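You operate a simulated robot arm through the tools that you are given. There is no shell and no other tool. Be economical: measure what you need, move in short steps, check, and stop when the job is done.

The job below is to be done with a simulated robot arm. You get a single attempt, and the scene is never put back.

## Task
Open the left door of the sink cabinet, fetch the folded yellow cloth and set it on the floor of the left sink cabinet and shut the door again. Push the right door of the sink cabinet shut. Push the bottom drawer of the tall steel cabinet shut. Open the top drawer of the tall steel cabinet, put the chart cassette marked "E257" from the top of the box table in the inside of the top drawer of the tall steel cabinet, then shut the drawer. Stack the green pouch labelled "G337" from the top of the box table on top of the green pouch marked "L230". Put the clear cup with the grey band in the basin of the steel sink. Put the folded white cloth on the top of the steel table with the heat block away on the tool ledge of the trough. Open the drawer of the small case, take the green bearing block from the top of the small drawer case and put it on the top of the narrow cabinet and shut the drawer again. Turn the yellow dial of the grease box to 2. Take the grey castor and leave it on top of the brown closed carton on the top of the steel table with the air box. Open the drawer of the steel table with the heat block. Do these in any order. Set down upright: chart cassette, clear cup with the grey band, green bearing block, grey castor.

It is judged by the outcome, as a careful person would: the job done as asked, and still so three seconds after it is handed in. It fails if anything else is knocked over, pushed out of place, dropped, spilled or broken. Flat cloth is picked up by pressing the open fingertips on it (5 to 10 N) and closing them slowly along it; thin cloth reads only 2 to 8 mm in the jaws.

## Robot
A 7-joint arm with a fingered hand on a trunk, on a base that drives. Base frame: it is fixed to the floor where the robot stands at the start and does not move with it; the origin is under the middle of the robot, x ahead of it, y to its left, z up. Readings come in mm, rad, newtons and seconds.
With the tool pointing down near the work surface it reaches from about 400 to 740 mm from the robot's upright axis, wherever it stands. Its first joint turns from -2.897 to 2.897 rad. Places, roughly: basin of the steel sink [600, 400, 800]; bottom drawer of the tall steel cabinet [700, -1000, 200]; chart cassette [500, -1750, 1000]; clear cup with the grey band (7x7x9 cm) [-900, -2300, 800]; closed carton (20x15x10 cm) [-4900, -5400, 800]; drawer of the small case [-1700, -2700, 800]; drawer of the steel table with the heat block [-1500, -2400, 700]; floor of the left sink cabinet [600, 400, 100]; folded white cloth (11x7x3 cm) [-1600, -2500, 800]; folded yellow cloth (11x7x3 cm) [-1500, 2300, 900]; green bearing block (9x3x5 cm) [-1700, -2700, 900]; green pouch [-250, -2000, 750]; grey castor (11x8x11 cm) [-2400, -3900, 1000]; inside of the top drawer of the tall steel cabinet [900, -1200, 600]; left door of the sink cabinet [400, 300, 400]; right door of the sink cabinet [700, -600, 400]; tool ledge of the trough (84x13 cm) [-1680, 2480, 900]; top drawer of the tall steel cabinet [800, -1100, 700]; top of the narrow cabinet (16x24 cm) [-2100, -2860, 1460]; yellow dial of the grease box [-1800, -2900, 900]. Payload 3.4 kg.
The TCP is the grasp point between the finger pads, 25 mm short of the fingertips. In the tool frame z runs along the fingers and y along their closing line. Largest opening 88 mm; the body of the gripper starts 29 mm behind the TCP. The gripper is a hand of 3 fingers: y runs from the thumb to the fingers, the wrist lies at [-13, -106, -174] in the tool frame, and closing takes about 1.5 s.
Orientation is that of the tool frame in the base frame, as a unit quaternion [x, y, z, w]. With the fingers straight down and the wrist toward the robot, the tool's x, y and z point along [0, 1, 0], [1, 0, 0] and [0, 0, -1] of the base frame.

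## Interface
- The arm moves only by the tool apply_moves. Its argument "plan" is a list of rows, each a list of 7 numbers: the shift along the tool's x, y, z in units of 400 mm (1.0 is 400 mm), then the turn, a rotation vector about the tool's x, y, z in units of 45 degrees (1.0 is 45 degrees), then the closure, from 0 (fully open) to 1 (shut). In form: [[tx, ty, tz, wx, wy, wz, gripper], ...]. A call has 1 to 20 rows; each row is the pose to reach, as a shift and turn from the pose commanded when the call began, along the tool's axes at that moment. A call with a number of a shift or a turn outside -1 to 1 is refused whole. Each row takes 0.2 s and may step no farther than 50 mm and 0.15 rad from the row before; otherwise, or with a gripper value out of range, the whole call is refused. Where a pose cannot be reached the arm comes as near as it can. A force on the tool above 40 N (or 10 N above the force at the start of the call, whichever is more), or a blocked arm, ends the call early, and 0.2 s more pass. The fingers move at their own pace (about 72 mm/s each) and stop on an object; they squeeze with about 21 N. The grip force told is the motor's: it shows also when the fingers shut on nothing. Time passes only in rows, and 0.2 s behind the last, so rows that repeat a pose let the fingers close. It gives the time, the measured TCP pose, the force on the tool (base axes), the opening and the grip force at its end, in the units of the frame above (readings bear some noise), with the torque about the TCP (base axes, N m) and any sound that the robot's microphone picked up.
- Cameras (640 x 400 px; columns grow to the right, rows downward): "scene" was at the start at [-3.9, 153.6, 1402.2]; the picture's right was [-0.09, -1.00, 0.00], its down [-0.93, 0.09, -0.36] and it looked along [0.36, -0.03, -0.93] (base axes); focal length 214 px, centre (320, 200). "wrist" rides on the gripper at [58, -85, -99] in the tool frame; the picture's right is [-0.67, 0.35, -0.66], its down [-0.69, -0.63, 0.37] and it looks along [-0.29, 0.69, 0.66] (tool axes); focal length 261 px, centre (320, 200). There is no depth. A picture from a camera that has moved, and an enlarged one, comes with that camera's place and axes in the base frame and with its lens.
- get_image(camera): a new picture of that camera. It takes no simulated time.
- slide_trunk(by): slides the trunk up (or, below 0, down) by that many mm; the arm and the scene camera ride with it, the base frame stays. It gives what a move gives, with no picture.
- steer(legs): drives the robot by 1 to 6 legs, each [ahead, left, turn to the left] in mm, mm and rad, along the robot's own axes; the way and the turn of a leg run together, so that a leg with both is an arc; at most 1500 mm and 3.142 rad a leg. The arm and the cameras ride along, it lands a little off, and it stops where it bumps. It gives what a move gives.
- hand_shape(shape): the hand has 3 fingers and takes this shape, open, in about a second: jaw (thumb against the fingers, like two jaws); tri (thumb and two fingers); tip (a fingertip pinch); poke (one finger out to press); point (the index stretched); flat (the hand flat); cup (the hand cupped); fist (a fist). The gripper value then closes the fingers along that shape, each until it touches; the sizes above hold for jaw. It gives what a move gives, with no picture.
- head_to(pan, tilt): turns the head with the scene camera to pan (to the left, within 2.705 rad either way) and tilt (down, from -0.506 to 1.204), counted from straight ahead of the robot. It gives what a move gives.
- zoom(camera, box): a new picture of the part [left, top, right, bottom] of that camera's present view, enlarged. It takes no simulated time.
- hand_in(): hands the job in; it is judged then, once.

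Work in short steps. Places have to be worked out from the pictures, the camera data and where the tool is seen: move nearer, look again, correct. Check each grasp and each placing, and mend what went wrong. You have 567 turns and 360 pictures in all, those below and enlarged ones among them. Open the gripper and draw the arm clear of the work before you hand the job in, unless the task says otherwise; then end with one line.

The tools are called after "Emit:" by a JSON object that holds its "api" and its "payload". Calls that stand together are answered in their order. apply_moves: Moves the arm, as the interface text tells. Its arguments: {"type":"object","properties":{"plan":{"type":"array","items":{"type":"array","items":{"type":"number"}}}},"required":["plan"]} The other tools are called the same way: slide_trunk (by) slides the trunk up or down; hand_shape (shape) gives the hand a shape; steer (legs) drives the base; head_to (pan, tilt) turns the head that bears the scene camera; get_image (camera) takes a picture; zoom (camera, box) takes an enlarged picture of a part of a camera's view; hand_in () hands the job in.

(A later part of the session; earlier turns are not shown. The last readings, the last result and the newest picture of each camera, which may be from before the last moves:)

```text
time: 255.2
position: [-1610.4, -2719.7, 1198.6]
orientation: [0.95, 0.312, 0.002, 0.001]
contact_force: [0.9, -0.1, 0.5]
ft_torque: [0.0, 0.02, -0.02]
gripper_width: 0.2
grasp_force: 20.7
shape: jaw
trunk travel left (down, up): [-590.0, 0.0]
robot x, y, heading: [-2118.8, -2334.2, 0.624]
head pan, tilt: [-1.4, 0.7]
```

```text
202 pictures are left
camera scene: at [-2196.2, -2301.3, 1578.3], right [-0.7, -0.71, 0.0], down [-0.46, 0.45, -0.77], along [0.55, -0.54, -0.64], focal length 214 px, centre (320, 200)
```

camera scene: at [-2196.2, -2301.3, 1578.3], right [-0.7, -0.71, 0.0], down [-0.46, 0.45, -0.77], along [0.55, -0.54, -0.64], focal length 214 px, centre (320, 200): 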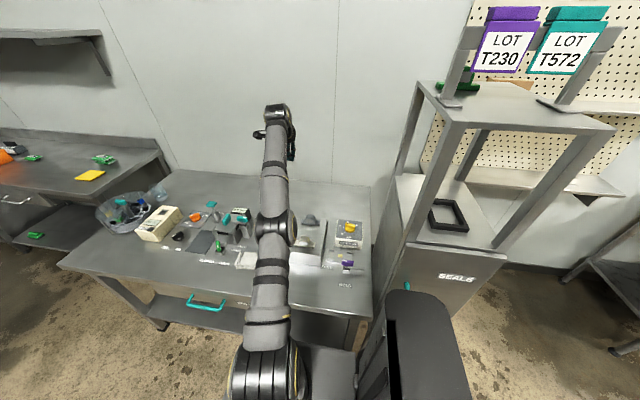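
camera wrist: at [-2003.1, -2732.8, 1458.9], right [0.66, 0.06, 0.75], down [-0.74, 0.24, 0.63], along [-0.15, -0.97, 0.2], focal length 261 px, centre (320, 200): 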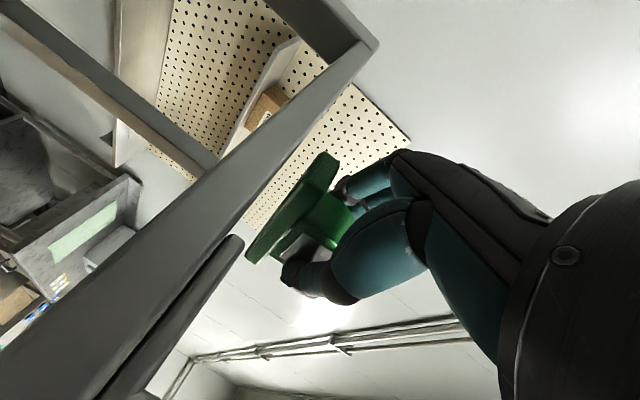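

Tool vertical again. I move to the left of the drawer handle, above it.

Emit:
{"api": "apply_moves", "payload": {"plan": [[0.065, -0.0375, 0.08, 0, 0, 0, 1], [0.13, -0.075, 0.165, 0, 0, 0, 1], [0.195, -0.1125, 0.25, 0, 0, 0, 1], [0.26, -0.15, 0.335, 0, 0, 0, 1], [0.325, -0.1875, 0.42, 0, 0, 0, 1], [0.4, -0.225, 0.5, 0, 0, 0, 1]]}}

Emit:
{"api": "get_image", "payload": {"camera": "wrist"}}

Emit:
{"api": "zoom", "payload": {"camera": "scene", "box": [215, 180, 375, 290]}}

```text
time: 256.6
position: [-1463.6, -2583.5, 1005.8]
orientation: [0.95, 0.311, 0.002, 0.002]
contact_force: [-0.4, 0.6, -0.5]
ft_torque: [0.03, 0.0, -0.01]
gripper_width: 0.0
grasp_force: 20.8
shape: jaw
out of reach, approached as far as the arm can: row 1, 2, 3, 4, 5, 6
trunk travel left (down, up): [-590.0, 0.0]
robot x, y, heading: [-2115.6, -2335.9, 0.623]
head pan, tilt: [-1.4, 0.7]
```

```text
201 pictures are left
camera wrist: at [-1465.7, -2480.2, 1105.5], right [-0.34, -0.68, 0.65], down [-0.92, 0.1, -0.37], along [0.18, -0.73, -0.66], focal length 261 px, centre (320, 200)
```

wrist: 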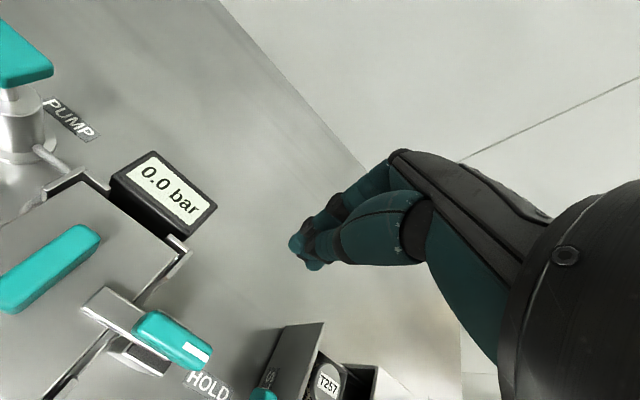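

```text
3.64 times, centred on (295, 235) of scene
camera zoom: at [-2195.4, -2300.6, 1578.3], right [-0.7, -0.71, 0.0], down [-0.46, 0.45, -0.76], along [0.55, -0.54, -0.64], focal length 780 px, centre (411, 73)
```

zoom: 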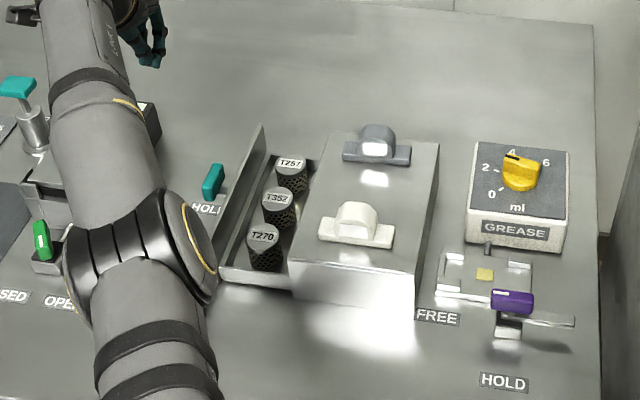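

The arm is again stuck in an outstretched posture. I raise it away and rotate the wrist to free it as before.

Emit:
{"api": "apply_moves", "payload": {"plan": [[0, 0, -0.1, 0, 0, 0.15, 1], [0, 0, -0.2, 0, 0, 0.3, 1], [0, -0.05, -0.3, 0, 0, 0.45, 1], [0, -0.1, -0.38, 0, 0, 0.6, 1], [0, -0.2, -0.38, 0, 0, 0.6, 1], [0, -0.3, -0.38, 0, 0, 0.6, 1]]}}

Emit:
{"api": "get_image", "payload": {"camera": "scene"}}

```text
time: 258.0
position: [-1515.8, -2488.2, 1165.8]
orientation: [0.997, 0.081, 0.003, 0.002]
contact_force: [1.0, 0.0, 0.1]
ft_torque: [0.03, 0.02, 0.02]
gripper_width: 0.1
grasp_force: 20.8
shape: jaw
out of reach, approached as far as the arm can: row 1, 2, 3, 4, 5, 6
trunk travel left (down, up): [-590.0, 0.0]
robot x, y, heading: [-2115.4, -2338.5, 0.622]
head pan, tilt: [-1.4, 0.7]
```

```text
199 pictures are left
camera scene: at [-2196.2, -2300.7, 1578.2], right [-0.7, -0.71, 0.0], down [-0.46, 0.45, -0.77], along [0.55, -0.54, -0.64], focal length 214 px, centre (320, 200)
```

scene: 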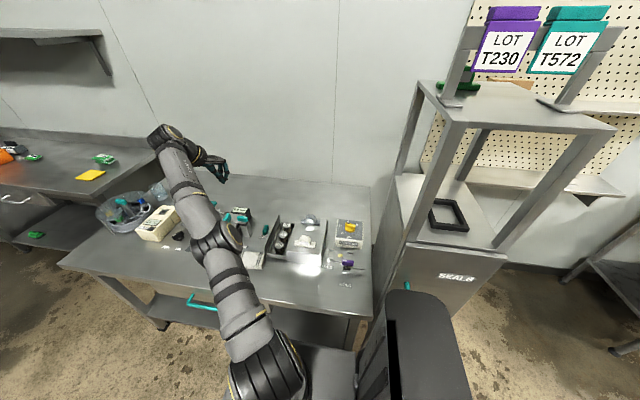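

The wrist yaw is far clockwise relative to the arm here, so I rotate it back toward the radial direction and drive forward 150 mm to sit opposite the drawer.

Emit:
{"api": "apply_moves", "payload": {"plan": [[0, 0, 0, 0, 0, -0.18, 1], [0, 0, 0, 0, 0, -0.36, 1], [0, 0, 0, 0, 0, -0.54, 1], [0, 0, 0, 0, 0, -0.72, 1], [0, 0, 0, 0, 0, -0.9, 1], [0, 0, 0, 0, 0, -1, 1]]}}

Emit:
{"api": "steer", "payload": {"legs": [[160, 0, 0]]}}

```text
time: 259.4
position: [-1475.8, -2499.6, 1185.8]
orientation: [0.889, 0.457, 0.003, 0.003]
contact_force: [0.6, -0.4, -0.3]
ft_torque: [-0.04, 0.0, 0.0]
gripper_width: 0.0
grasp_force: 20.6
shape: jaw
out of reach, approached as far as the arm can: row 1, 2, 3, 4, 5, 6
trunk travel left (down, up): [-590.0, 0.0]
robot x, y, heading: [-2116.2, -2336.6, 0.621]
head pan, tilt: [-1.4, 0.7]
```

```text
time: 260.8
position: [-1346.0, -2406.7, 1186.3]
orientation: [0.89, 0.456, 0.002, 0.002]
contact_force: [0.1, 0.3, 0.0]
ft_torque: [-0.02, 0.04, -0.01]
gripper_width: 0.1
grasp_force: 21.1
shape: jaw
trunk travel left (down, up): [-590.0, 0.0]
robot x, y, heading: [-1985.6, -2241.1, 0.618]
head pan, tilt: [-1.4, 0.7]
```

I move the hand toward the drawer's handle side at this height and watch whether it frees up.

Emit:
{"api": "apply_moves", "payload": {"plan": [[-0.1, -0.031, 0, 0, 0, 0, 1], [-0.2, -0.062, 0, 0, 0, 0, 1], [-0.3, -0.093, 0, 0, 0, 0, 1], [-0.4, -0.124, 0, 0, 0, 0, 1], [-0.5, -0.155, 0, 0, 0, 0, 1], [-0.575, -0.187, 0, 0, 0, 0, 1]]}}

Emit:
{"api": "get_image", "payload": {"camera": "scene"}}

```text
time: 262.2
position: [-1484.8, -2600.2, 1231.2]
orientation: [0.89, 0.455, 0.003, 0.002]
contact_force: [-0.5, 0.3, 0.2]
ft_torque: [0.02, 0.02, -0.02]
gripper_width: 0.0
grasp_force: 21.0
shape: jaw
out of reach, approached as far as the arm can: row 1, 2, 3, 4, 5, 6
trunk travel left (down, up): [-590.0, 0.0]
robot x, y, heading: [-1987.2, -2243.3, 0.623]
head pan, tilt: [-1.4, 0.7]
```

```text
198 pictures are left
camera scene: at [-2066.4, -2208.2, 1578.2], right [-0.7, -0.71, 0.0], down [-0.46, 0.45, -0.76], along [0.55, -0.54, -0.64], focal length 214 px, centre (320, 200)
```

scene: 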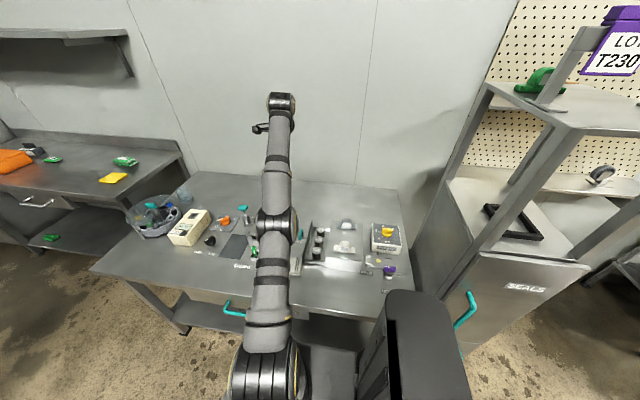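

I realise the commanded pose has drifted from the measured one while out of reach. I bring the command back to the measured pose.

Emit:
{"api": "apply_moves", "payload": {"plan": [[0.0146, 0.107, -0.042, 0, 0, 0, 1], [0.029, 0.214, -0.084, 0, 0, 0, 1], [0.044, 0.32, -0.127, 0, 0, 0, 1], [0.058, 0.427, -0.169, 0, 0, 0, 1], [0.073, 0.534, -0.211, 0, 0, 0, 1], [0.087, 0.641, -0.253, 0, 0, 0, 1], [0.102, 0.748, -0.295, 0, 0, 0, 1], [0.1165, 0.855, -0.3375, 0, 0, 0, 1]]}}

```text
time: 264.0
position: [-1429.9, -2567.8, 1197.3]
orientation: [0.89, 0.455, 0.002, 0.003]
contact_force: [-0.5, -0.3, 0.6]
ft_torque: [0.01, 0.04, -0.01]
gripper_width: 0.0
grasp_force: 20.9
shape: jaw
out of reach, approached as far as the arm can: row 1, 2, 3, 4, 5, 6, 7, 8
trunk travel left (down, up): [-590.0, 0.0]
robot x, y, heading: [-1987.2, -2241.9, 0.62]
head pan, tilt: [-1.4, 0.7]
```

I command a well-reachable pose above the handle's left side and see where it lands.

Emit:
{"api": "apply_moves", "payload": {"plan": [[0.002, -0.03, 0.1, 0, 0, 0, 1], [0.004, -0.06, 0.2, 0, 0, 0, 1], [0.006, -0.09, 0.3, 0, 0, 0, 1], [0.008, -0.12, 0.4, 0, 0, 0, 1], [0.01, -0.15, 0.5, 0, 0, 0, 1], [0.012, -0.172, 0.578, 0, 0, 0, 1], [0.012, -0.172, 0.578, 0, 0, 0, 1], [0.012, -0.172, 0.578, 0, 0, 0, 1]]}}

Emit:
{"api": "get_image", "payload": {"camera": "scene"}}

```text
time: 265.8
position: [-1471.5, -2518.3, 972.2]
orientation: [0.89, 0.455, 0.002, 0.002]
contact_force: [-0.5, -0.8, 0.1]
ft_torque: [-0.03, -0.01, 0.0]
gripper_width: 0.0
grasp_force: 21.3
shape: jaw
trunk travel left (down, up): [-590.0, 0.0]
robot x, y, heading: [-1985.6, -2243.6, 0.621]
head pan, tilt: [-1.4, 0.7]
```

```text
197 pictures are left
camera scene: at [-2066.3, -2208.0, 1578.2], right [-0.7, -0.71, 0.0], down [-0.46, 0.45, -0.76], along [0.54, -0.54, -0.64], focal length 214 px, centre (320, 200)
```

scene: 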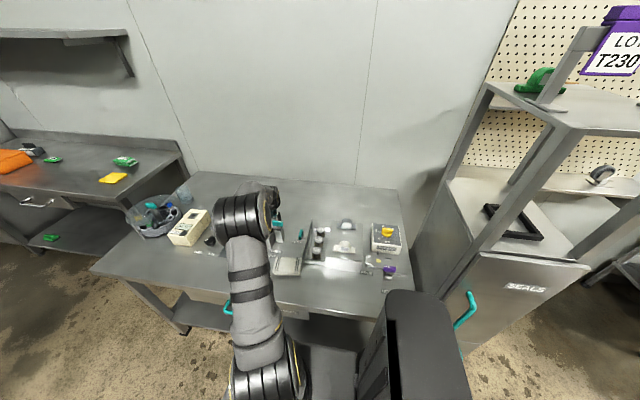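

Reachable again and synchronised. I position over the gap between the lever and the drawer handle.

Emit:
{"api": "apply_moves", "payload": {"plan": [[-0.045, -0.02, 0, 0, 0, 0.1, 1], [-0.09, -0.042, 0, 0, 0, 0.2, 1], [-0.135, -0.063, 0, 0, 0, 0.3, 1], [-0.181, -0.084, 0, 0, 0, 0.4, 1]]}}

Emit:
{"api": "get_image", "payload": {"camera": "wrist"}}

Emit:
{"api": "zoom", "payload": {"camera": "scene", "box": [230, 190, 370, 290]}}

```text
time: 266.8
position: [-1543.5, -2554.9, 971.8]
orientation: [0.951, 0.309, 0.002, 0.002]
contact_force: [-0.6, -1.2, 1.2]
ft_torque: [0.0, 0.03, -0.01]
gripper_width: 0.0
grasp_force: 20.9
shape: jaw
trunk travel left (down, up): [-590.0, 0.0]
robot x, y, heading: [-1985.2, -2241.1, 0.621]
head pan, tilt: [-1.4, 0.7]
```

```text
196 pictures are left
camera wrist: at [-1544.9, -2452.1, 1071.7], right [-0.34, -0.68, 0.65], down [-0.92, 0.1, -0.37], along [0.18, -0.73, -0.66], focal length 261 px, centre (320, 200)
```

wrist: 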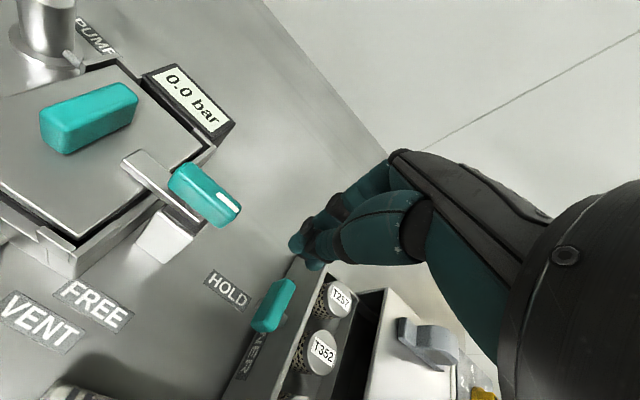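

```text
4.00 times, centred on (300, 240) of scene
camera zoom: at [-2066.3, -2208.0, 1578.2], right [-0.7, -0.71, 0.0], down [-0.46, 0.45, -0.76], along [0.54, -0.54, -0.64], focal length 858 px, centre (400, 40)
```

zoom: 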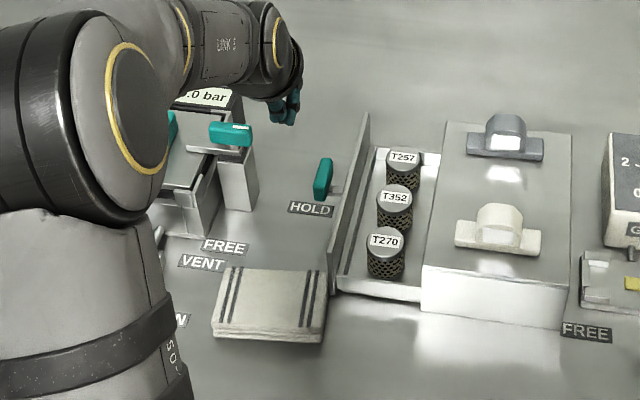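

The fingers are 36 mm left of the handle and clear of the lever. I descend to z≈873 and push the drawer shut with force stop.

Emit:
{"api": "apply_moves", "payload": {"plan": [[0, 0, 0.08, 0, 0, 0, 1], [0, 0, 0.16, 0, 0, 0, 1], [0, 0, 0.245, 0, 0, 0, 1]]}}

Emit:
{"api": "apply_moves", "payload": {"plan": [[-0.05, 0, 0, 0, 0, 0, 1], [-0.1, 0, 0, 0, 0, 0, 1], [-0.15, 0, 0, 0, 0, 0, 1], [-0.2, 0, 0, 0, 0, 0, 1], [-0.24, 0, 0, 0, 0, 0, 1], [-0.26, 0, 0, 0, 0, 0, 1], [-0.28, 0, 0, 0, 0, 0, 1], [-0.295, 0, 0, 0, 0, 0, 1]]}}

Emit:
{"api": "zoom", "payload": {"camera": "scene", "box": [230, 190, 370, 290]}}

```text
time: 267.6
position: [-1539.9, -2556.8, 875.9]
orientation: [0.951, 0.31, 0.003, 0.002]
contact_force: [-0.3, 0.3, -1.1]
ft_torque: [0.0, 0.03, 0.02]
gripper_width: 0.0
grasp_force: 20.8
shape: jaw
trunk travel left (down, up): [-590.0, 0.0]
robot x, y, heading: [-1983.2, -2244.3, 0.621]
head pan, tilt: [-1.4, 0.7]
```

```text
time: 269.6
position: [-1627.6, -2617.6, 873.6]
orientation: [0.948, 0.318, 0.007, 0.001]
contact_force: [15.0, 9.5, 1.9]
ft_torque: [-0.04, -0.08, 0.31]
gripper_width: 0.0
grasp_force: 21.1
shape: jaw
trunk travel left (down, up): [-590.0, 0.0]
robot x, y, heading: [-1986.0, -2241.8, 0.632]
head pan, tilt: [-1.4, 0.7]
stopped in row 8: the force on the tool passed its limit at 41 N (the readings are from after the stop); the commanded pose is now the measured one
```

```text
4.00 times, centred on (300, 240) of scene
camera zoom: at [-2064.6, -2207.2, 1578.2], right [-0.7, -0.71, 0.0], down [-0.46, 0.45, -0.76], along [0.55, -0.54, -0.64], focal length 858 px, centre (400, 40)
```

zoom: 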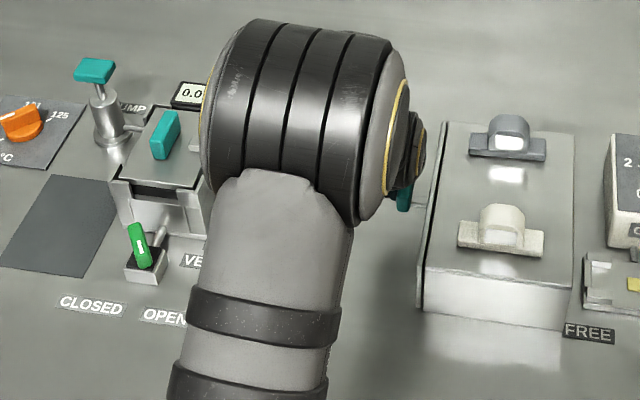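

The small drawer is shut. I lift clear, then sidle away and look toward the castor.

Emit:
{"api": "apply_moves", "payload": {"plan": [[0.05, 0, 0, 0, 0, 0, 1], [0.05, 0, -0.1, 0, 0, 0, 1], [0.05, 0, -0.2, 0, 0, 0, 1], [0.05, 0, -0.3, 0, 0, 0, 1], [0.05, 0, -0.4, 0, 0, 0, 1]]}}

Emit:
{"api": "steer", "payload": {"legs": [[0, 400, 0]]}}

Emit:
{"api": "head_to", "payload": {"pan": -2.5, "tilt": 0.3}}

Emit:
{"api": "get_image", "payload": {"camera": "scene"}}

```text
time: 270.8
position: [-1617.8, -2608.2, 1033.9]
orientation: [0.949, 0.315, 0.005, 0.001]
contact_force: [-0.3, 0.7, 0.0]
ft_torque: [-0.04, 0.0, -0.03]
gripper_width: 0.0
grasp_force: 20.7
shape: jaw
trunk travel left (down, up): [-590.0, 0.0]
robot x, y, heading: [-1983.2, -2240.0, 0.625]
head pan, tilt: [-1.4, 0.7]
```

```text
time: 273.3
position: [-1847.3, -2282.7, 1034.3]
orientation: [0.948, 0.32, 0.005, 0.002]
contact_force: [-0.2, -0.1, -0.5]
ft_torque: [0.02, -0.02, 0.0]
gripper_width: 0.1
grasp_force: 20.9
shape: jaw
trunk travel left (down, up): [-590.0, 0.0]
robot x, y, heading: [-2221.2, -1916.5, 0.632]
head pan, tilt: [-1.4, 0.7]
```

```text
time: 274.6
position: [-1848.7, -2282.7, 1033.4]
orientation: [0.948, 0.319, 0.005, 0.002]
contact_force: [-1.3, 0.4, -0.6]
ft_torque: [-0.02, -0.02, 0.01]
gripper_width: 0.0
grasp_force: 20.7
shape: jaw
trunk travel left (down, up): [-590.0, 0.0]
robot x, y, heading: [-2220.6, -1924.5, 0.634]
head pan, tilt: [-2.499, 0.3]
```

```text
193 pictures are left
camera scene: at [-2388.7, -1916.7, 1614.3], right [-0.96, 0.29, 0.0], down [0.09, 0.28, -0.96], along [-0.28, -0.91, -0.3], focal length 214 px, centre (320, 200)
```

scene: 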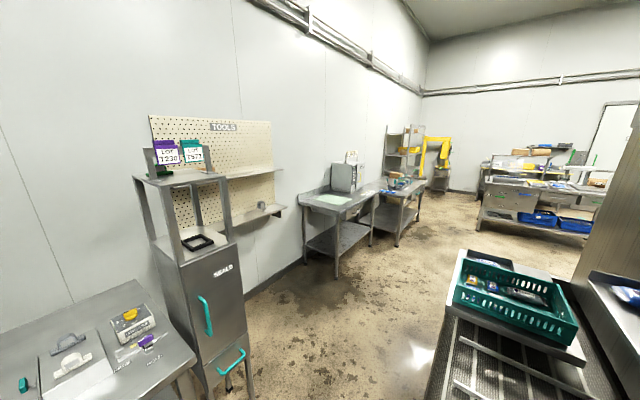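

To pass the corridor between the cabinet and the conveyor I fold the arm to the front first (two arcs).

Emit:
{"api": "apply_moves", "payload": {"plan": [[0.096, -0.0145, 0, 0, 0, -0.095, 0.5], [0.192, -0.0355, 0, 0, 0, -0.19, 0], [0.285, -0.064, 0, 0, 0, -0.286, 0], [0.377, -0.099, 0, 0, 0, -0.382, 0], [0.466, -0.141, 0, 0, 0, -0.477, 0], [0.551, -0.19, 0, 0, 0, -0.573, 0], [0.634, -0.246, 0, 0, 0, -0.668, 0], [0.712, -0.308, 0, 0, 0, -0.764, 0]]}}

Emit:
{"api": "apply_moves", "payload": {"plan": [[0.096, -0.0145, 0, 0, 0, -0.095, 0], [0.192, -0.0355, 0, 0, 0, -0.19, 0], [0.285, -0.064, 0, 0, 0, -0.286, 0], [0.377, -0.099, 0, 0, 0, -0.382, 0], [0.466, -0.141, 0, 0, 0, -0.477, 0], [0.551, -0.19, 0, 0, 0, -0.573, 0], [0.634, -0.246, 0, 0, 0, -0.668, 0], [0.712, -0.308, 0, 0, 0, -0.764, 0]]}}

Emit:
{"api": "head_to", "payload": {"pan": 2.5, "tilt": 0.6}}

Emit:
{"api": "get_image", "payload": {"camera": "scene"}}

```text
time: 276.4
position: [-1698.2, -2011.9, 1035.6]
orientation: [0.811, 0.585, 0.005, 0.004]
contact_force: [-0.1, -0.8, 0.6]
ft_torque: [0.0, 0.01, 0.01]
gripper_width: 87.6
grasp_force: 0.1
shape: jaw
trunk travel left (down, up): [-590.0, 0.0]
robot x, y, heading: [-2219.9, -1918.9, 0.631]
head pan, tilt: [-2.499, 0.3]
```

```text
time: 278.2
position: [-1723.8, -1706.1, 1038.7]
orientation: [0.601, 0.799, 0.003, 0.005]
contact_force: [-0.4, 0.0, -0.7]
ft_torque: [-0.03, -0.05, 0.01]
gripper_width: 87.6
grasp_force: 0.0
shape: jaw
trunk travel left (down, up): [-590.0, 0.0]
robot x, y, heading: [-2220.3, -1918.9, 0.638]
head pan, tilt: [-2.499, 0.3]
```

```text
time: 282.1
position: [-1724.0, -1707.0, 1036.6]
orientation: [0.601, 0.799, 0.004, 0.005]
contact_force: [0.5, 0.2, 0.6]
ft_torque: [-0.01, 0.02, 0.0]
gripper_width: 87.4
grasp_force: 0.1
shape: jaw
trunk travel left (down, up): [-590.0, 0.0]
robot x, y, heading: [-2221.2, -1920.8, 0.633]
head pan, tilt: [2.499, 0.6]
```

```text
192 pictures are left
camera scene: at [-2449.9, -1826.4, 1586.8], right [0.01, 1.0, 0.0], down [0.56, -0.01, -0.83], along [-0.83, 0.01, -0.56], focal length 214 px, centre (320, 200)
```

scene: 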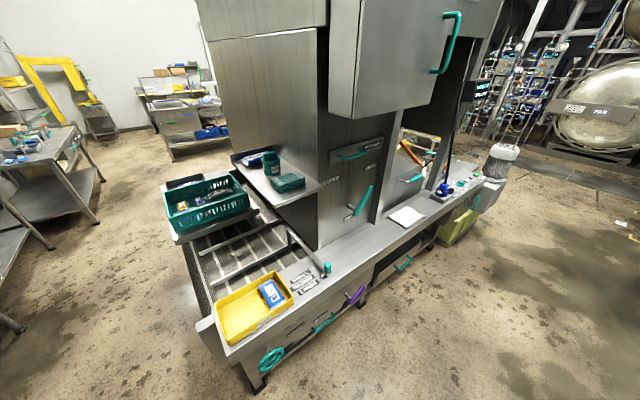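

The machine's edge is at b≈-140; corridor centre b≈-500. I reverse through it.

Emit:
{"api": "steer", "payload": {"legs": [[-150, -260, 0], [-800, 0, 0], [-300, -100, 0]]}}

Emit:
{"api": "head_to", "payload": {"pan": -1.6, "tilt": 0.4}}

Emit:
{"api": "get_image", "payload": {"camera": "scene"}}

```text
time: 289.8
position: [-2514.6, -2740.5, 1037.1]
orientation: [0.597, 0.802, 0.004, 0.003]
contact_force: [0.7, 0.3, 0.4]
ft_torque: [0.01, -0.01, 0.0]
gripper_width: 87.6
grasp_force: 0.1
shape: jaw
trunk travel left (down, up): [-590.0, 0.0]
robot x, y, heading: [-3006.5, -2960.4, 0.646]
head pan, tilt: [2.499, 0.6]
```

```text
time: 293.1
position: [-2515.0, -2740.9, 1036.9]
orientation: [0.596, 0.803, 0.004, 0.004]
contact_force: [-0.1, -0.6, -0.3]
ft_torque: [-0.02, 0.01, 0.0]
gripper_width: 87.9
grasp_force: 0.1
shape: jaw
trunk travel left (down, up): [-590.0, 0.0]
robot x, y, heading: [-3006.2, -2958.8, 0.646]
head pan, tilt: [-1.6, 0.4]
```

```text
191 pictures are left
camera scene: at [-3098.2, -2942.9, 1605.1], right [-0.82, -0.58, 0.0], down [-0.22, 0.32, -0.92], along [0.53, -0.75, -0.39], focal length 214 px, centre (320, 200)
```

scene: 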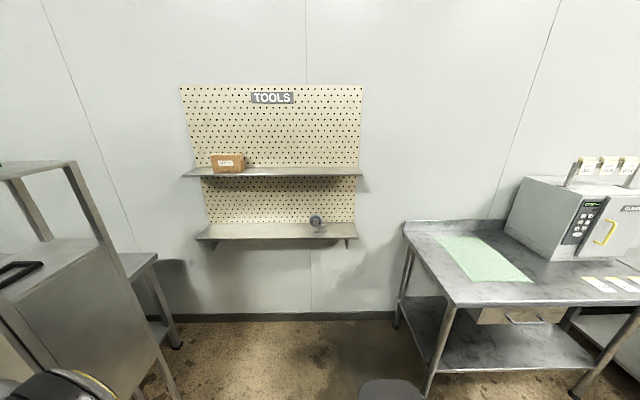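

The castor is at about (-2420,-3868,987) on the lower shelf of the TOOLS board. I zoom on it.

Emit:
{"api": "zoom", "payload": {"camera": "scene", "box": [280, 190, 360, 250]}}

```text
6.67 times, centred on (320, 220) of scene
camera zoom: at [-3098.2, -2942.9, 1605.1], right [-0.82, -0.58, 0.0], down [-0.22, 0.32, -0.92], along [0.53, -0.75, -0.39], focal length 1430 px, centre (320, 67)
```

zoom: 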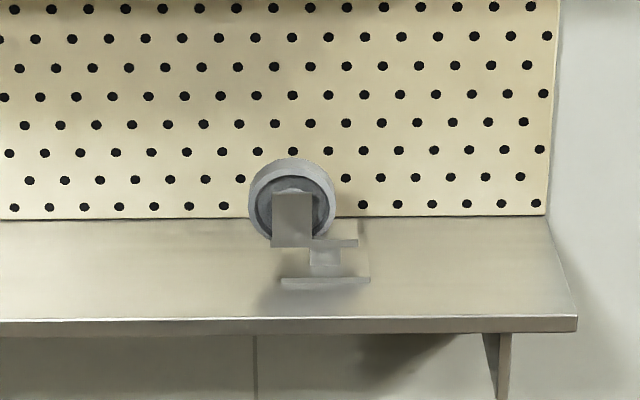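

I rotate to face the wall and approach the shelf.

Emit:
{"api": "steer", "payload": {"legs": [[0, 0, -1.585], [250, -50, 0]]}}

Emit:
{"api": "head_to", "payload": {"pan": 0, "tilt": 0.5}}

Emit:
{"api": "get_image", "payload": {"camera": "scene"}}

Emit:
{"api": "get_image", "payload": {"camera": "wrist"}}

```text
time: 298.8
position: [-2698.8, -3684.2, 1037.8]
orientation: [0.991, 0.135, -0.001, 0.006]
contact_force: [0.4, -0.3, 0.9]
ft_torque: [0.0, -0.03, 0.0]
gripper_width: 87.7
grasp_force: 0.1
shape: jaw
trunk travel left (down, up): [-590.0, 0.0]
robot x, y, heading: [-2909.1, -3187.0, -0.953]
head pan, tilt: [-1.6, 0.4]
```

```text
time: 300.5
position: [-2699.1, -3684.0, 1038.2]
orientation: [0.991, 0.135, -0.002, 0.006]
contact_force: [-0.1, 0.8, 0.0]
ft_torque: [-0.02, -0.04, 0.02]
gripper_width: 87.5
grasp_force: 0.1
shape: jaw
trunk travel left (down, up): [-590.0, 0.0]
robot x, y, heading: [-2905.1, -3185.3, -0.947]
head pan, tilt: [0.0, 0.499]
```

```text
189 pictures are left
camera scene: at [-2760.4, -3117.6, 1595.9], right [-0.81, -0.58, 0.0], down [-0.28, 0.39, -0.88], along [0.51, -0.71, -0.48], focal length 214 px, centre (320, 200)
```

scene: 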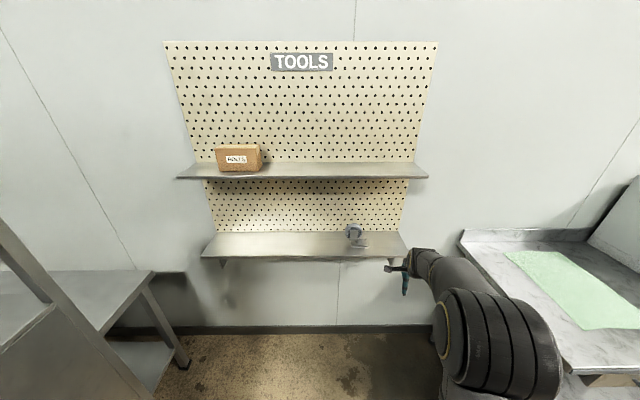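

```text
188 pictures are left
camera wrist: at [-2665.0, -3585.8, 1135.7], right [-0.55, -0.51, 0.66], down [-0.83, 0.42, -0.37], along [-0.09, -0.75, -0.65], focal length 261 px, centre (320, 200)
```

wrist: 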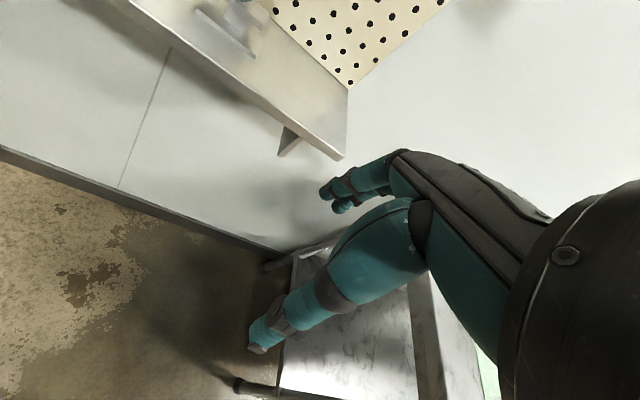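

Tool-down won't fit under the upper shelf, so I'll take the castor from its left side with the hand tilted ~60°, gripping across the wheel's flat faces. First re-centre and yaw the hand.

Emit:
{"api": "apply_moves", "payload": {"plan": [[0.097, -0.037, 0, 0, 0, -0.127, 0], [0.195, -0.073, 0, 0, 0, -0.255, 0], [0.292, -0.11, 0, 0, 0, -0.382, 0], [0.39, -0.146, 0, 0, 0, -0.51, 0], [0.487, -0.183, 0, 0, 0, -0.637, 0]]}}

Emit:
{"api": "apply_moves", "payload": {"plan": [[0, 0, 0, 0, -0.18, 0, 0], [0, 0, 0, 0, -0.36, 0, 0], [0, 0, 0, 0, -0.54, 0, 0], [0, 0, 0, 0, -0.72, 0, 0], [0, 0, 0, 0, -0.9, 0, 0], [0, 0, 0, 0, -1, 0, 0]]}}

```text
time: 301.7
position: [-2530.5, -3560.3, 1034.2]
orientation: [0.926, 0.377, -0.002, 0.004]
contact_force: [-0.3, -0.2, -0.2]
ft_torque: [0.02, 0.0, 0.01]
gripper_width: 87.3
grasp_force: 0.1
shape: jaw
trunk travel left (down, up): [-590.0, 0.0]
robot x, y, heading: [-2906.1, -3187.5, -0.947]
head pan, tilt: [0.0, 0.499]
```

```text
time: 303.1
position: [-2530.4, -3560.3, 1036.4]
orientation: [0.855, 0.345, -0.357, 0.149]
contact_force: [-0.1, 0.3, 0.0]
ft_torque: [0.01, 0.0, 0.05]
gripper_width: 87.7
grasp_force: 0.1
shape: jaw
trunk travel left (down, up): [-590.0, 0.0]
robot x, y, heading: [-2909.2, -3186.1, -0.948]
head pan, tilt: [0.0, 0.499]
```

I tilt 15° more, then drive closer so the hand enters above the shelf, left of the castor.

Emit:
{"api": "apply_moves", "payload": {"plan": [[0, 0, 0, 0, -0.17, 0, 0], [0, 0, 0, 0, -0.33, 0, 0]]}}

Emit:
{"api": "steer", "payload": {"legs": [[100, 79, 0.01], [106, 0, 0]]}}

Emit:
{"api": "get_image", "payload": {"camera": "scene"}}

Emit:
{"api": "get_image", "payload": {"camera": "wrist"}}

```text
time: 303.7
position: [-2531.3, -3561.2, 1034.8]
orientation: [0.802, 0.323, -0.465, 0.193]
contact_force: [0.2, -0.1, -0.4]
ft_torque: [-0.03, 0.03, -0.03]
gripper_width: 87.6
grasp_force: 0.1
shape: jaw
trunk travel left (down, up): [-590.0, 0.0]
robot x, y, heading: [-2909.4, -3186.1, -0.954]
head pan, tilt: [0.0, 0.499]
```

```text
time: 305.7
position: [-2339.8, -3678.6, 1035.2]
orientation: [0.8, 0.327, -0.464, 0.194]
contact_force: [-0.5, -0.5, 0.0]
ft_torque: [-0.07, 0.02, -0.03]
gripper_width: 87.8
grasp_force: 0.1
shape: jaw
trunk travel left (down, up): [-590.0, 0.0]
robot x, y, heading: [-2718.6, -3303.5, -0.941]
head pan, tilt: [0.0, 0.499]
```

```text
187 pictures are left
camera scene: at [-2573.8, -3237.6, 1595.9], right [-0.81, -0.59, 0.0], down [-0.28, 0.39, -0.88], along [0.52, -0.71, -0.48], focal length 214 px, centre (320, 200)
```

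scene: 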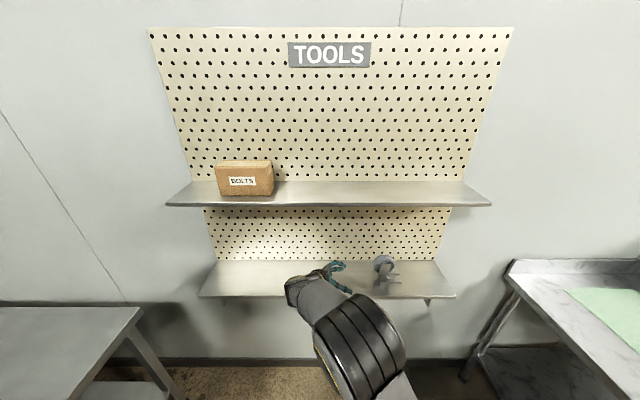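

```text
186 pictures are left
camera wrist: at [-2317.8, -3537.4, 1033.6], right [0.41, -0.08, 0.91], down [-0.91, -0.01, 0.41], along [-0.02, -1.0, -0.08], focal length 261 px, centre (320, 200)
```

wrist: 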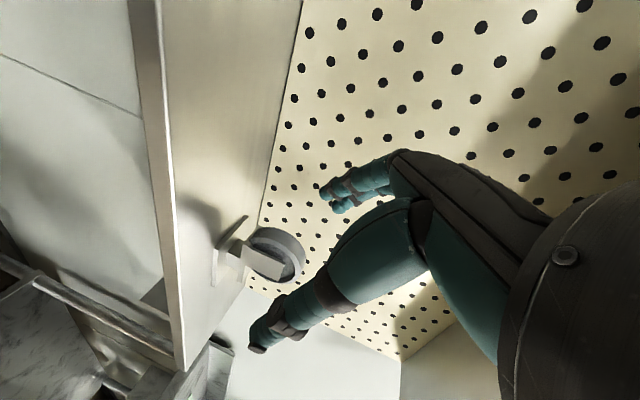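

I zoom on the castor to judge its yaw.

Emit:
{"api": "zoom", "payload": {"camera": "wrist", "box": [190, 200, 340, 310]}}

Emit:
{"api": "zoom", "payload": {"camera": "scene", "box": [340, 240, 440, 310]}}

```text
3.64 times, centred on (265, 255) of wrist
camera zoom: at [-2317.8, -3537.4, 1033.6], right [0.41, -0.08, 0.91], down [-0.91, -0.01, 0.41], along [-0.02, -1.0, -0.08], focal length 948 px, centre (520, 0)
```

zoom: 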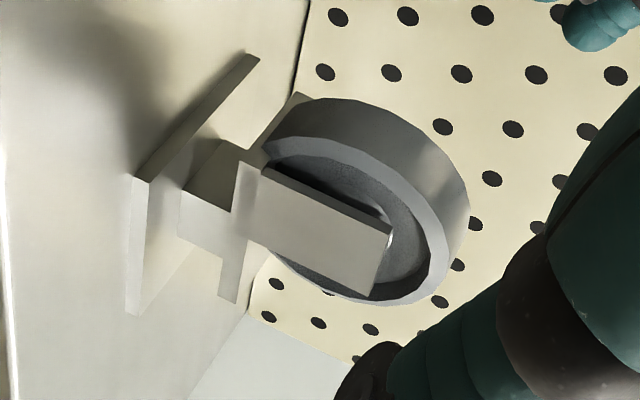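

```text
5.71 times, centred on (390, 275) of scene
camera zoom: at [-2573.8, -3237.6, 1595.9], right [-0.81, -0.59, 0.0], down [-0.28, 0.39, -0.88], along [0.52, -0.71, -0.48], focal length 1226 px, centre (-80, -229)
```

zoom: 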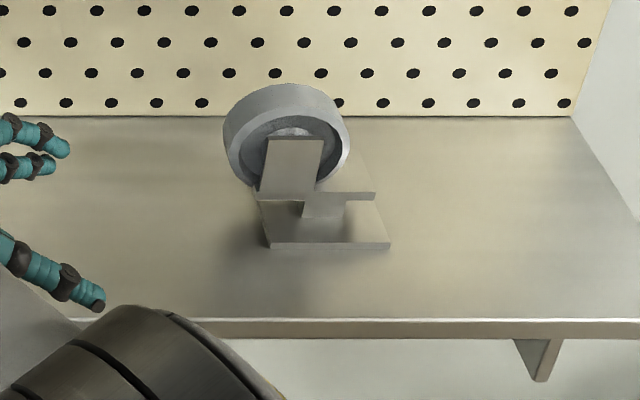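

The castor sits square on the shelf (yaw ≈2°), wheel centre ≈(-2413,-3868,991). I align the yaw and move the hand level with the wheel, still 100+ mm to its left.

Emit:
{"api": "apply_moves", "payload": {"plan": [[0, 0.08, 0.05, 0.04, 0, 0.023, 0.2], [0, 0.16, 0.1, 0.08, 0, 0.046, 0.2], [0.001, 0.2475, 0.154, 0.122, 0, 0.069, 0.2]]}}

Emit:
{"api": "get_image", "payload": {"camera": "wrist"}}

Emit:
{"api": "zoom", "payload": {"camera": "scene", "box": [320, 230, 440, 310]}}

```text
time: 306.5
position: [-2307.8, -3787.4, 1002.6]
orientation: [0.818, 0.283, -0.472, 0.167]
contact_force: [-0.1, 1.1, -0.5]
ft_torque: [0.0, 0.02, 0.0]
gripper_width: 70.7
grasp_force: 0.0
shape: jaw
trunk travel left (down, up): [-590.0, 0.0]
robot x, y, heading: [-2723.8, -3305.5, -0.934]
head pan, tilt: [0.0, 0.499]
```

```text
183 pictures are left
camera wrist: at [-2270.4, -3649.5, 1001.5], right [0.4, -0.12, 0.91], down [-0.91, 0.09, 0.41], along [-0.13, -0.99, -0.08], focal length 261 px, centre (320, 200)
```

wrist: 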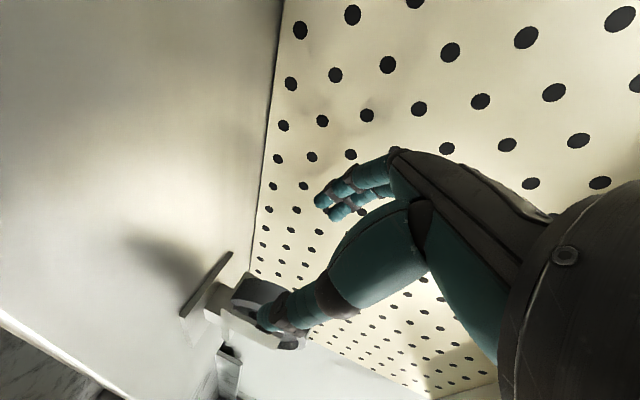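

```text
5.00 times, centred on (380, 270) of scene
camera zoom: at [-2574.4, -3237.0, 1595.9], right [-0.81, -0.59, 0.0], down [-0.28, 0.39, -0.88], along [0.52, -0.71, -0.48], focal length 1072 px, centre (20, -150)
```

zoom: 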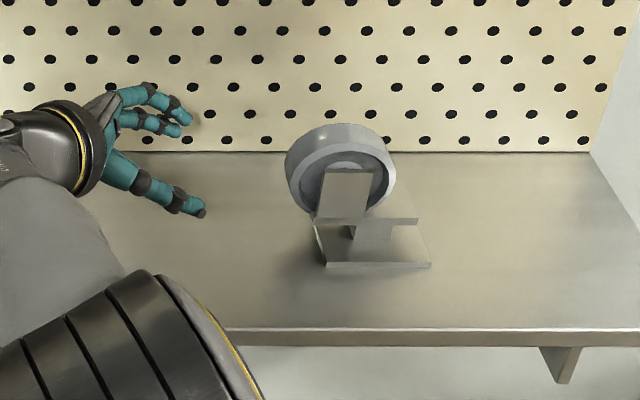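

Well aligned. I slide right 125 mm so the fingers straddle the wheel.

Emit:
{"api": "apply_moves", "payload": {"plan": [[-0.041, -0.003, 0.0715, 0, 0, 0, 0.2], [-0.082, -0.006, 0.143, 0, 0, 0, 0.2], [-0.12, -0.009, 0.21, 0, 0, 0, 0.2], [-0.155, -0.012, 0.27, 0, 0, 0, 0.2]]}}

Emit:
{"api": "get_image", "payload": {"camera": "wrist"}}

Emit:
{"api": "zoom", "payload": {"camera": "scene", "box": [320, 230, 440, 310]}}

```text
time: 307.5
position: [-2410.6, -3860.5, 1004.1]
orientation: [0.818, 0.281, -0.472, 0.168]
contact_force: [-0.3, -0.6, 1.2]
ft_torque: [0.02, -0.02, 0.01]
gripper_width: 70.6
grasp_force: 0.0
shape: jaw
trunk travel left (down, up): [-590.0, 0.0]
robot x, y, heading: [-2719.2, -3305.8, -0.936]
head pan, tilt: [0.0, 0.499]
```

```text
181 pictures are left
camera wrist: at [-2371.9, -3721.3, 1001.8], right [0.4, -0.12, 0.91], down [-0.91, 0.09, 0.41], along [-0.13, -0.99, -0.08], focal length 261 px, centre (320, 200)
```

wrist: 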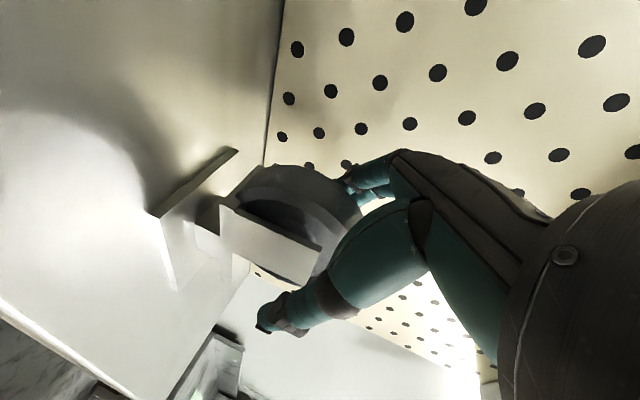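

```text
5.00 times, centred on (380, 270) of scene
camera zoom: at [-2574.9, -3236.6, 1595.9], right [-0.81, -0.59, 0.0], down [-0.28, 0.39, -0.88], along [0.52, -0.71, -0.48], focal length 1072 px, centre (20, -150)
```

zoom: 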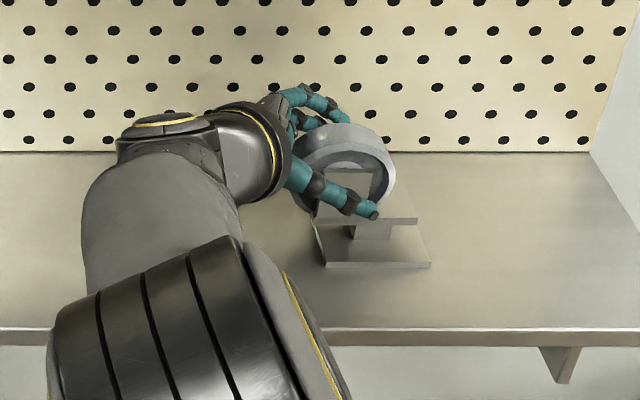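

Thumb in front of the fork, fingers behind the wheel. I close.

Emit:
{"api": "apply_moves", "payload": {"plan": [[0, 0, 0, 0, 0, 0, 0.4], [0, 0, 0, 0, 0, 0, 0.6], [0, 0, 0, 0, 0, 0, 0.8], [0, 0, 0, 0, 0, 0, 1], [0, 0, 0, 0, 0, 0, 1], [0, 0, 0, 0, 0, 0, 1]]}}

Emit:
{"api": "zoom", "payload": {"camera": "scene", "box": [320, 230, 440, 310]}}

```text
time: 308.9
position: [-2410.3, -3858.8, 1003.0]
orientation: [0.818, 0.282, -0.473, 0.168]
contact_force: [-0.7, -0.9, 0.2]
ft_torque: [0.04, 0.01, -0.02]
gripper_width: 25.7
grasp_force: 20.8
shape: jaw
trunk travel left (down, up): [-590.0, 0.0]
robot x, y, heading: [-2723.5, -3306.6, -0.933]
head pan, tilt: [0.0, 0.499]
```

```text
5.00 times, centred on (380, 270) of scene
camera zoom: at [-2574.9, -3236.6, 1595.9], right [-0.81, -0.59, 0.0], down [-0.28, 0.39, -0.88], along [0.52, -0.71, -0.48], focal length 1072 px, centre (20, -150)
```

zoom: 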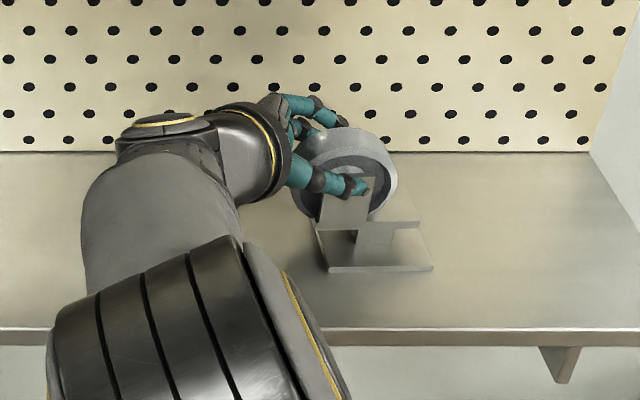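

Gripped. I lift 25 mm and check.

Emit:
{"api": "apply_moves", "payload": {"plan": [[-0.02, 0, -0.012, 0, 0, 0, 1], [-0.054, 0, -0.031, 0, 0, 0, 1], [-0.087, 0, -0.05, 0, 0, 0, 1]]}}

Emit:
{"api": "zoom", "payload": {"camera": "scene", "box": [310, 210, 430, 310]}}

Emit:
{"api": "get_image", "payload": {"camera": "wrist"}}

```text
time: 309.7
position: [-2408.9, -3859.4, 1045.4]
orientation: [0.818, 0.283, -0.473, 0.167]
contact_force: [-0.4, -0.2, -4.1]
ft_torque: [0.02, -0.07, 0.02]
gripper_width: 25.9
grasp_force: 20.9
shape: jaw
trunk travel left (down, up): [-590.0, 0.0]
robot x, y, heading: [-2722.2, -3306.9, -0.935]
head pan, tilt: [0.0, 0.499]
```

```text
4.00 times, centred on (370, 260) of scene
camera zoom: at [-2574.6, -3236.8, 1595.9], right [-0.81, -0.59, 0.0], down [-0.28, 0.39, -0.88], along [0.52, -0.71, -0.48], focal length 858 px, centre (120, -40)
```

zoom: 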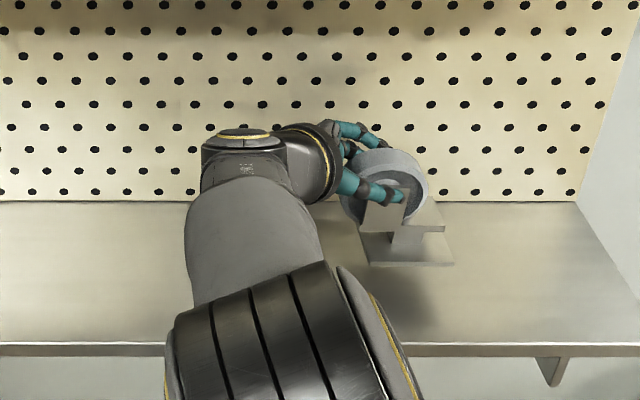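

```text
177 pictures are left
camera wrist: at [-2371.0, -3721.3, 1043.4], right [0.4, -0.12, 0.91], down [-0.91, 0.09, 0.41], along [-0.13, -0.99, -0.08], focal length 261 px, centre (320, 200)
```

wrist: 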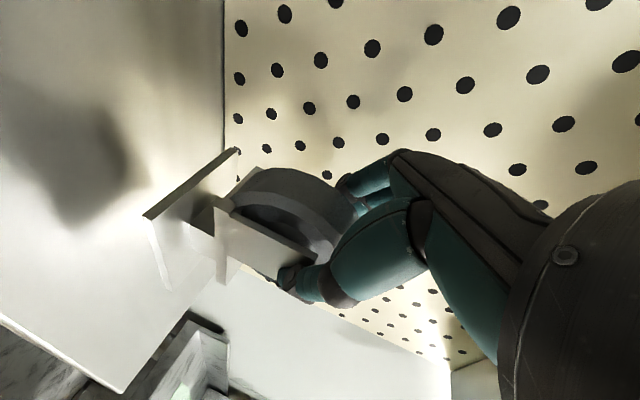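

The castor is held level (~0.4 kg). I back out from the shelf, then look toward the carton's table.

Emit:
{"api": "steer", "payload": {"legs": [[-430, 0, 0]]}}

Emit:
{"api": "head_to", "payload": {"pan": -1.2, "tilt": 0.35}}

Emit:
{"api": "get_image", "payload": {"camera": "scene"}}

```text
time: 312.4
position: [-2661.5, -3514.0, 1044.0]
orientation: [0.817, 0.284, -0.473, 0.168]
contact_force: [-0.1, 0.1, -3.0]
ft_torque: [0.06, -0.04, 0.02]
gripper_width: 25.7
grasp_force: 21.3
shape: jaw
trunk travel left (down, up): [-590.0, 0.0]
robot x, y, heading: [-2974.0, -2961.4, -0.938]
head pan, tilt: [0.0, 0.499]
```

```text
time: 313.8
position: [-2662.1, -3514.9, 1044.0]
orientation: [0.817, 0.284, -0.472, 0.168]
contact_force: [0.3, 0.2, -3.9]
ft_torque: [0.05, -0.03, -0.01]
gripper_width: 25.6
grasp_force: 21.0
shape: jaw
trunk travel left (down, up): [-590.0, 0.0]
robot x, y, heading: [-2975.0, -2960.2, -0.937]
head pan, tilt: [-1.201, 0.351]
```

```text
176 pictures are left
camera scene: at [-2931.9, -2897.3, 1609.6], right [-0.84, 0.54, 0.0], down [0.18, 0.29, -0.94], along [-0.5, -0.79, -0.34], focal length 214 px, centre (320, 200)
```

scene: 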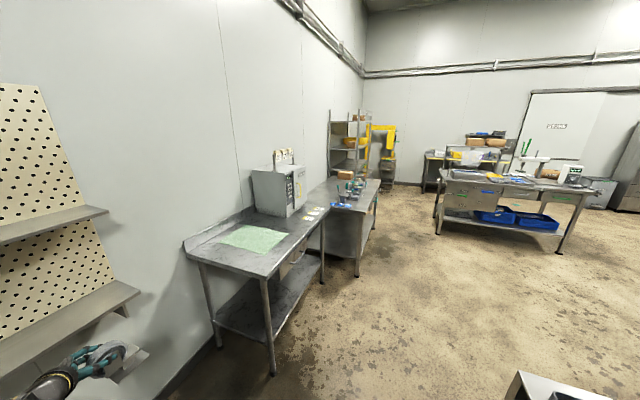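

The carton is on the second table. I retract the arm 110 mm and drive along, keeping clear of the conveyor and tables.

Emit:
{"api": "apply_moves", "payload": {"plan": [[0.001, -0.09, -0.003, 0, 0, 0, 1], [0.002, -0.18, -0.006, 0, 0, 0, 1], [0.003, -0.275, -0.01, 0, 0, 0, 1]]}}

Emit:
{"api": "steer", "payload": {"legs": [[0, -750, 0], [-200, -700, 0]]}}

Emit:
{"api": "head_to", "payload": {"pan": -0.9, "tilt": 0.4}}

Emit:
{"api": "get_image", "payload": {"camera": "scene"}}

```text
time: 314.6
position: [-2728.1, -3426.7, 1045.6]
orientation: [0.817, 0.284, -0.472, 0.168]
contact_force: [0.1, 0.2, -3.0]
ft_torque: [0.06, -0.05, 0.01]
gripper_width: 25.6
grasp_force: 21.0
shape: jaw
trunk travel left (down, up): [-590.0, 0.0]
robot x, y, heading: [-2973.9, -2964.2, -0.937]
head pan, tilt: [-1.201, 0.351]
```

```text
time: 322.1
position: [-4008.9, -4121.4, 1045.4]
orientation: [0.818, 0.283, -0.473, 0.168]
contact_force: [0.2, 0.0, -3.6]
ft_torque: [0.02, -0.05, 0.01]
gripper_width: 25.8
grasp_force: 21.3
shape: jaw
trunk travel left (down, up): [-590.0, 0.0]
robot x, y, heading: [-4256.1, -3655.1, -0.936]
head pan, tilt: [-1.201, 0.351]
```

```text
time: 322.9
position: [-4008.4, -4120.9, 1045.7]
orientation: [0.818, 0.283, -0.473, 0.168]
contact_force: [0.0, 0.2, -3.4]
ft_torque: [0.03, -0.04, 0.0]
gripper_width: 25.8
grasp_force: 20.4
shape: jaw
trunk travel left (down, up): [-590.0, 0.0]
robot x, y, heading: [-4257.0, -3654.5, -0.936]
head pan, tilt: [-0.901, 0.4]
```

```text
175 pictures are left
camera scene: at [-4187.2, -3603.3, 1605.1], right [-0.96, 0.27, 0.0], down [0.1, 0.38, -0.92], along [-0.24, -0.89, -0.39], focal length 214 px, centre (320, 200)
```

scene: 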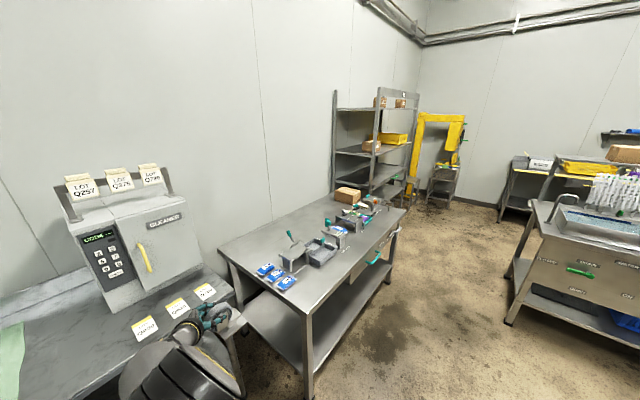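

Carton at roughly room (-7190,-1425), deep on the table, so I'll approach sideways with the arm on my right. I back up 100 mm and swing the arm right (two arcs), keeping the castor level.

Emit:
{"api": "steer", "payload": {"legs": [[-120, 0, 0]]}}

Emit:
{"api": "apply_moves", "payload": {"plan": [[-0.047, -0.017, 0.081, 0.079, 0, 0.045, 1], [-0.092, -0.0435, 0.159, 0.158, 0, 0.091, 1], [-0.136, -0.077, 0.236, 0.237, 0, 0.136, 1], [-0.179, -0.116, 0.3105, 0.316, 0, 0.181, 1], [-0.221, -0.162, 0.3825, 0.395, 0, 0.227, 1], [-0.261, -0.213, 0.451, 0.474, 0, 0.272, 1], [-0.299, -0.27, 0.517, 0.553, 0, 0.317, 1], [-0.335, -0.332, 0.5785, 0.632, 0, 0.362, 1], [-0.3685, -0.3995, 0.636, 0.711, 0, 0.408, 1], [-0.4, -0.471, 0.69, 0.79, 0, 0.453, 1]]}}

```text
time: 324.2
position: [-4079.9, -4024.4, 1047.0]
orientation: [0.818, 0.282, -0.472, 0.168]
contact_force: [-1.3, 0.5, -3.8]
ft_torque: [0.03, -0.07, 0.02]
gripper_width: 25.7
grasp_force: 20.9
shape: jaw
trunk travel left (down, up): [-590.0, 0.0]
robot x, y, heading: [-4327.0, -3558.2, -0.939]
head pan, tilt: [-0.901, 0.4]
```

```text
time: 326.4
position: [-4448.4, -4072.9, 1044.9]
orientation: [0.866, -0.021, -0.5, -0.01]
contact_force: [0.1, 0.0, -3.8]
ft_torque: [-0.02, -0.1, -0.01]
gripper_width: 25.7
grasp_force: 21.2
shape: jaw
trunk travel left (down, up): [-590.0, 0.0]
robot x, y, heading: [-4323.9, -3557.0, -0.94]
head pan, tilt: [-0.901, 0.4]
```

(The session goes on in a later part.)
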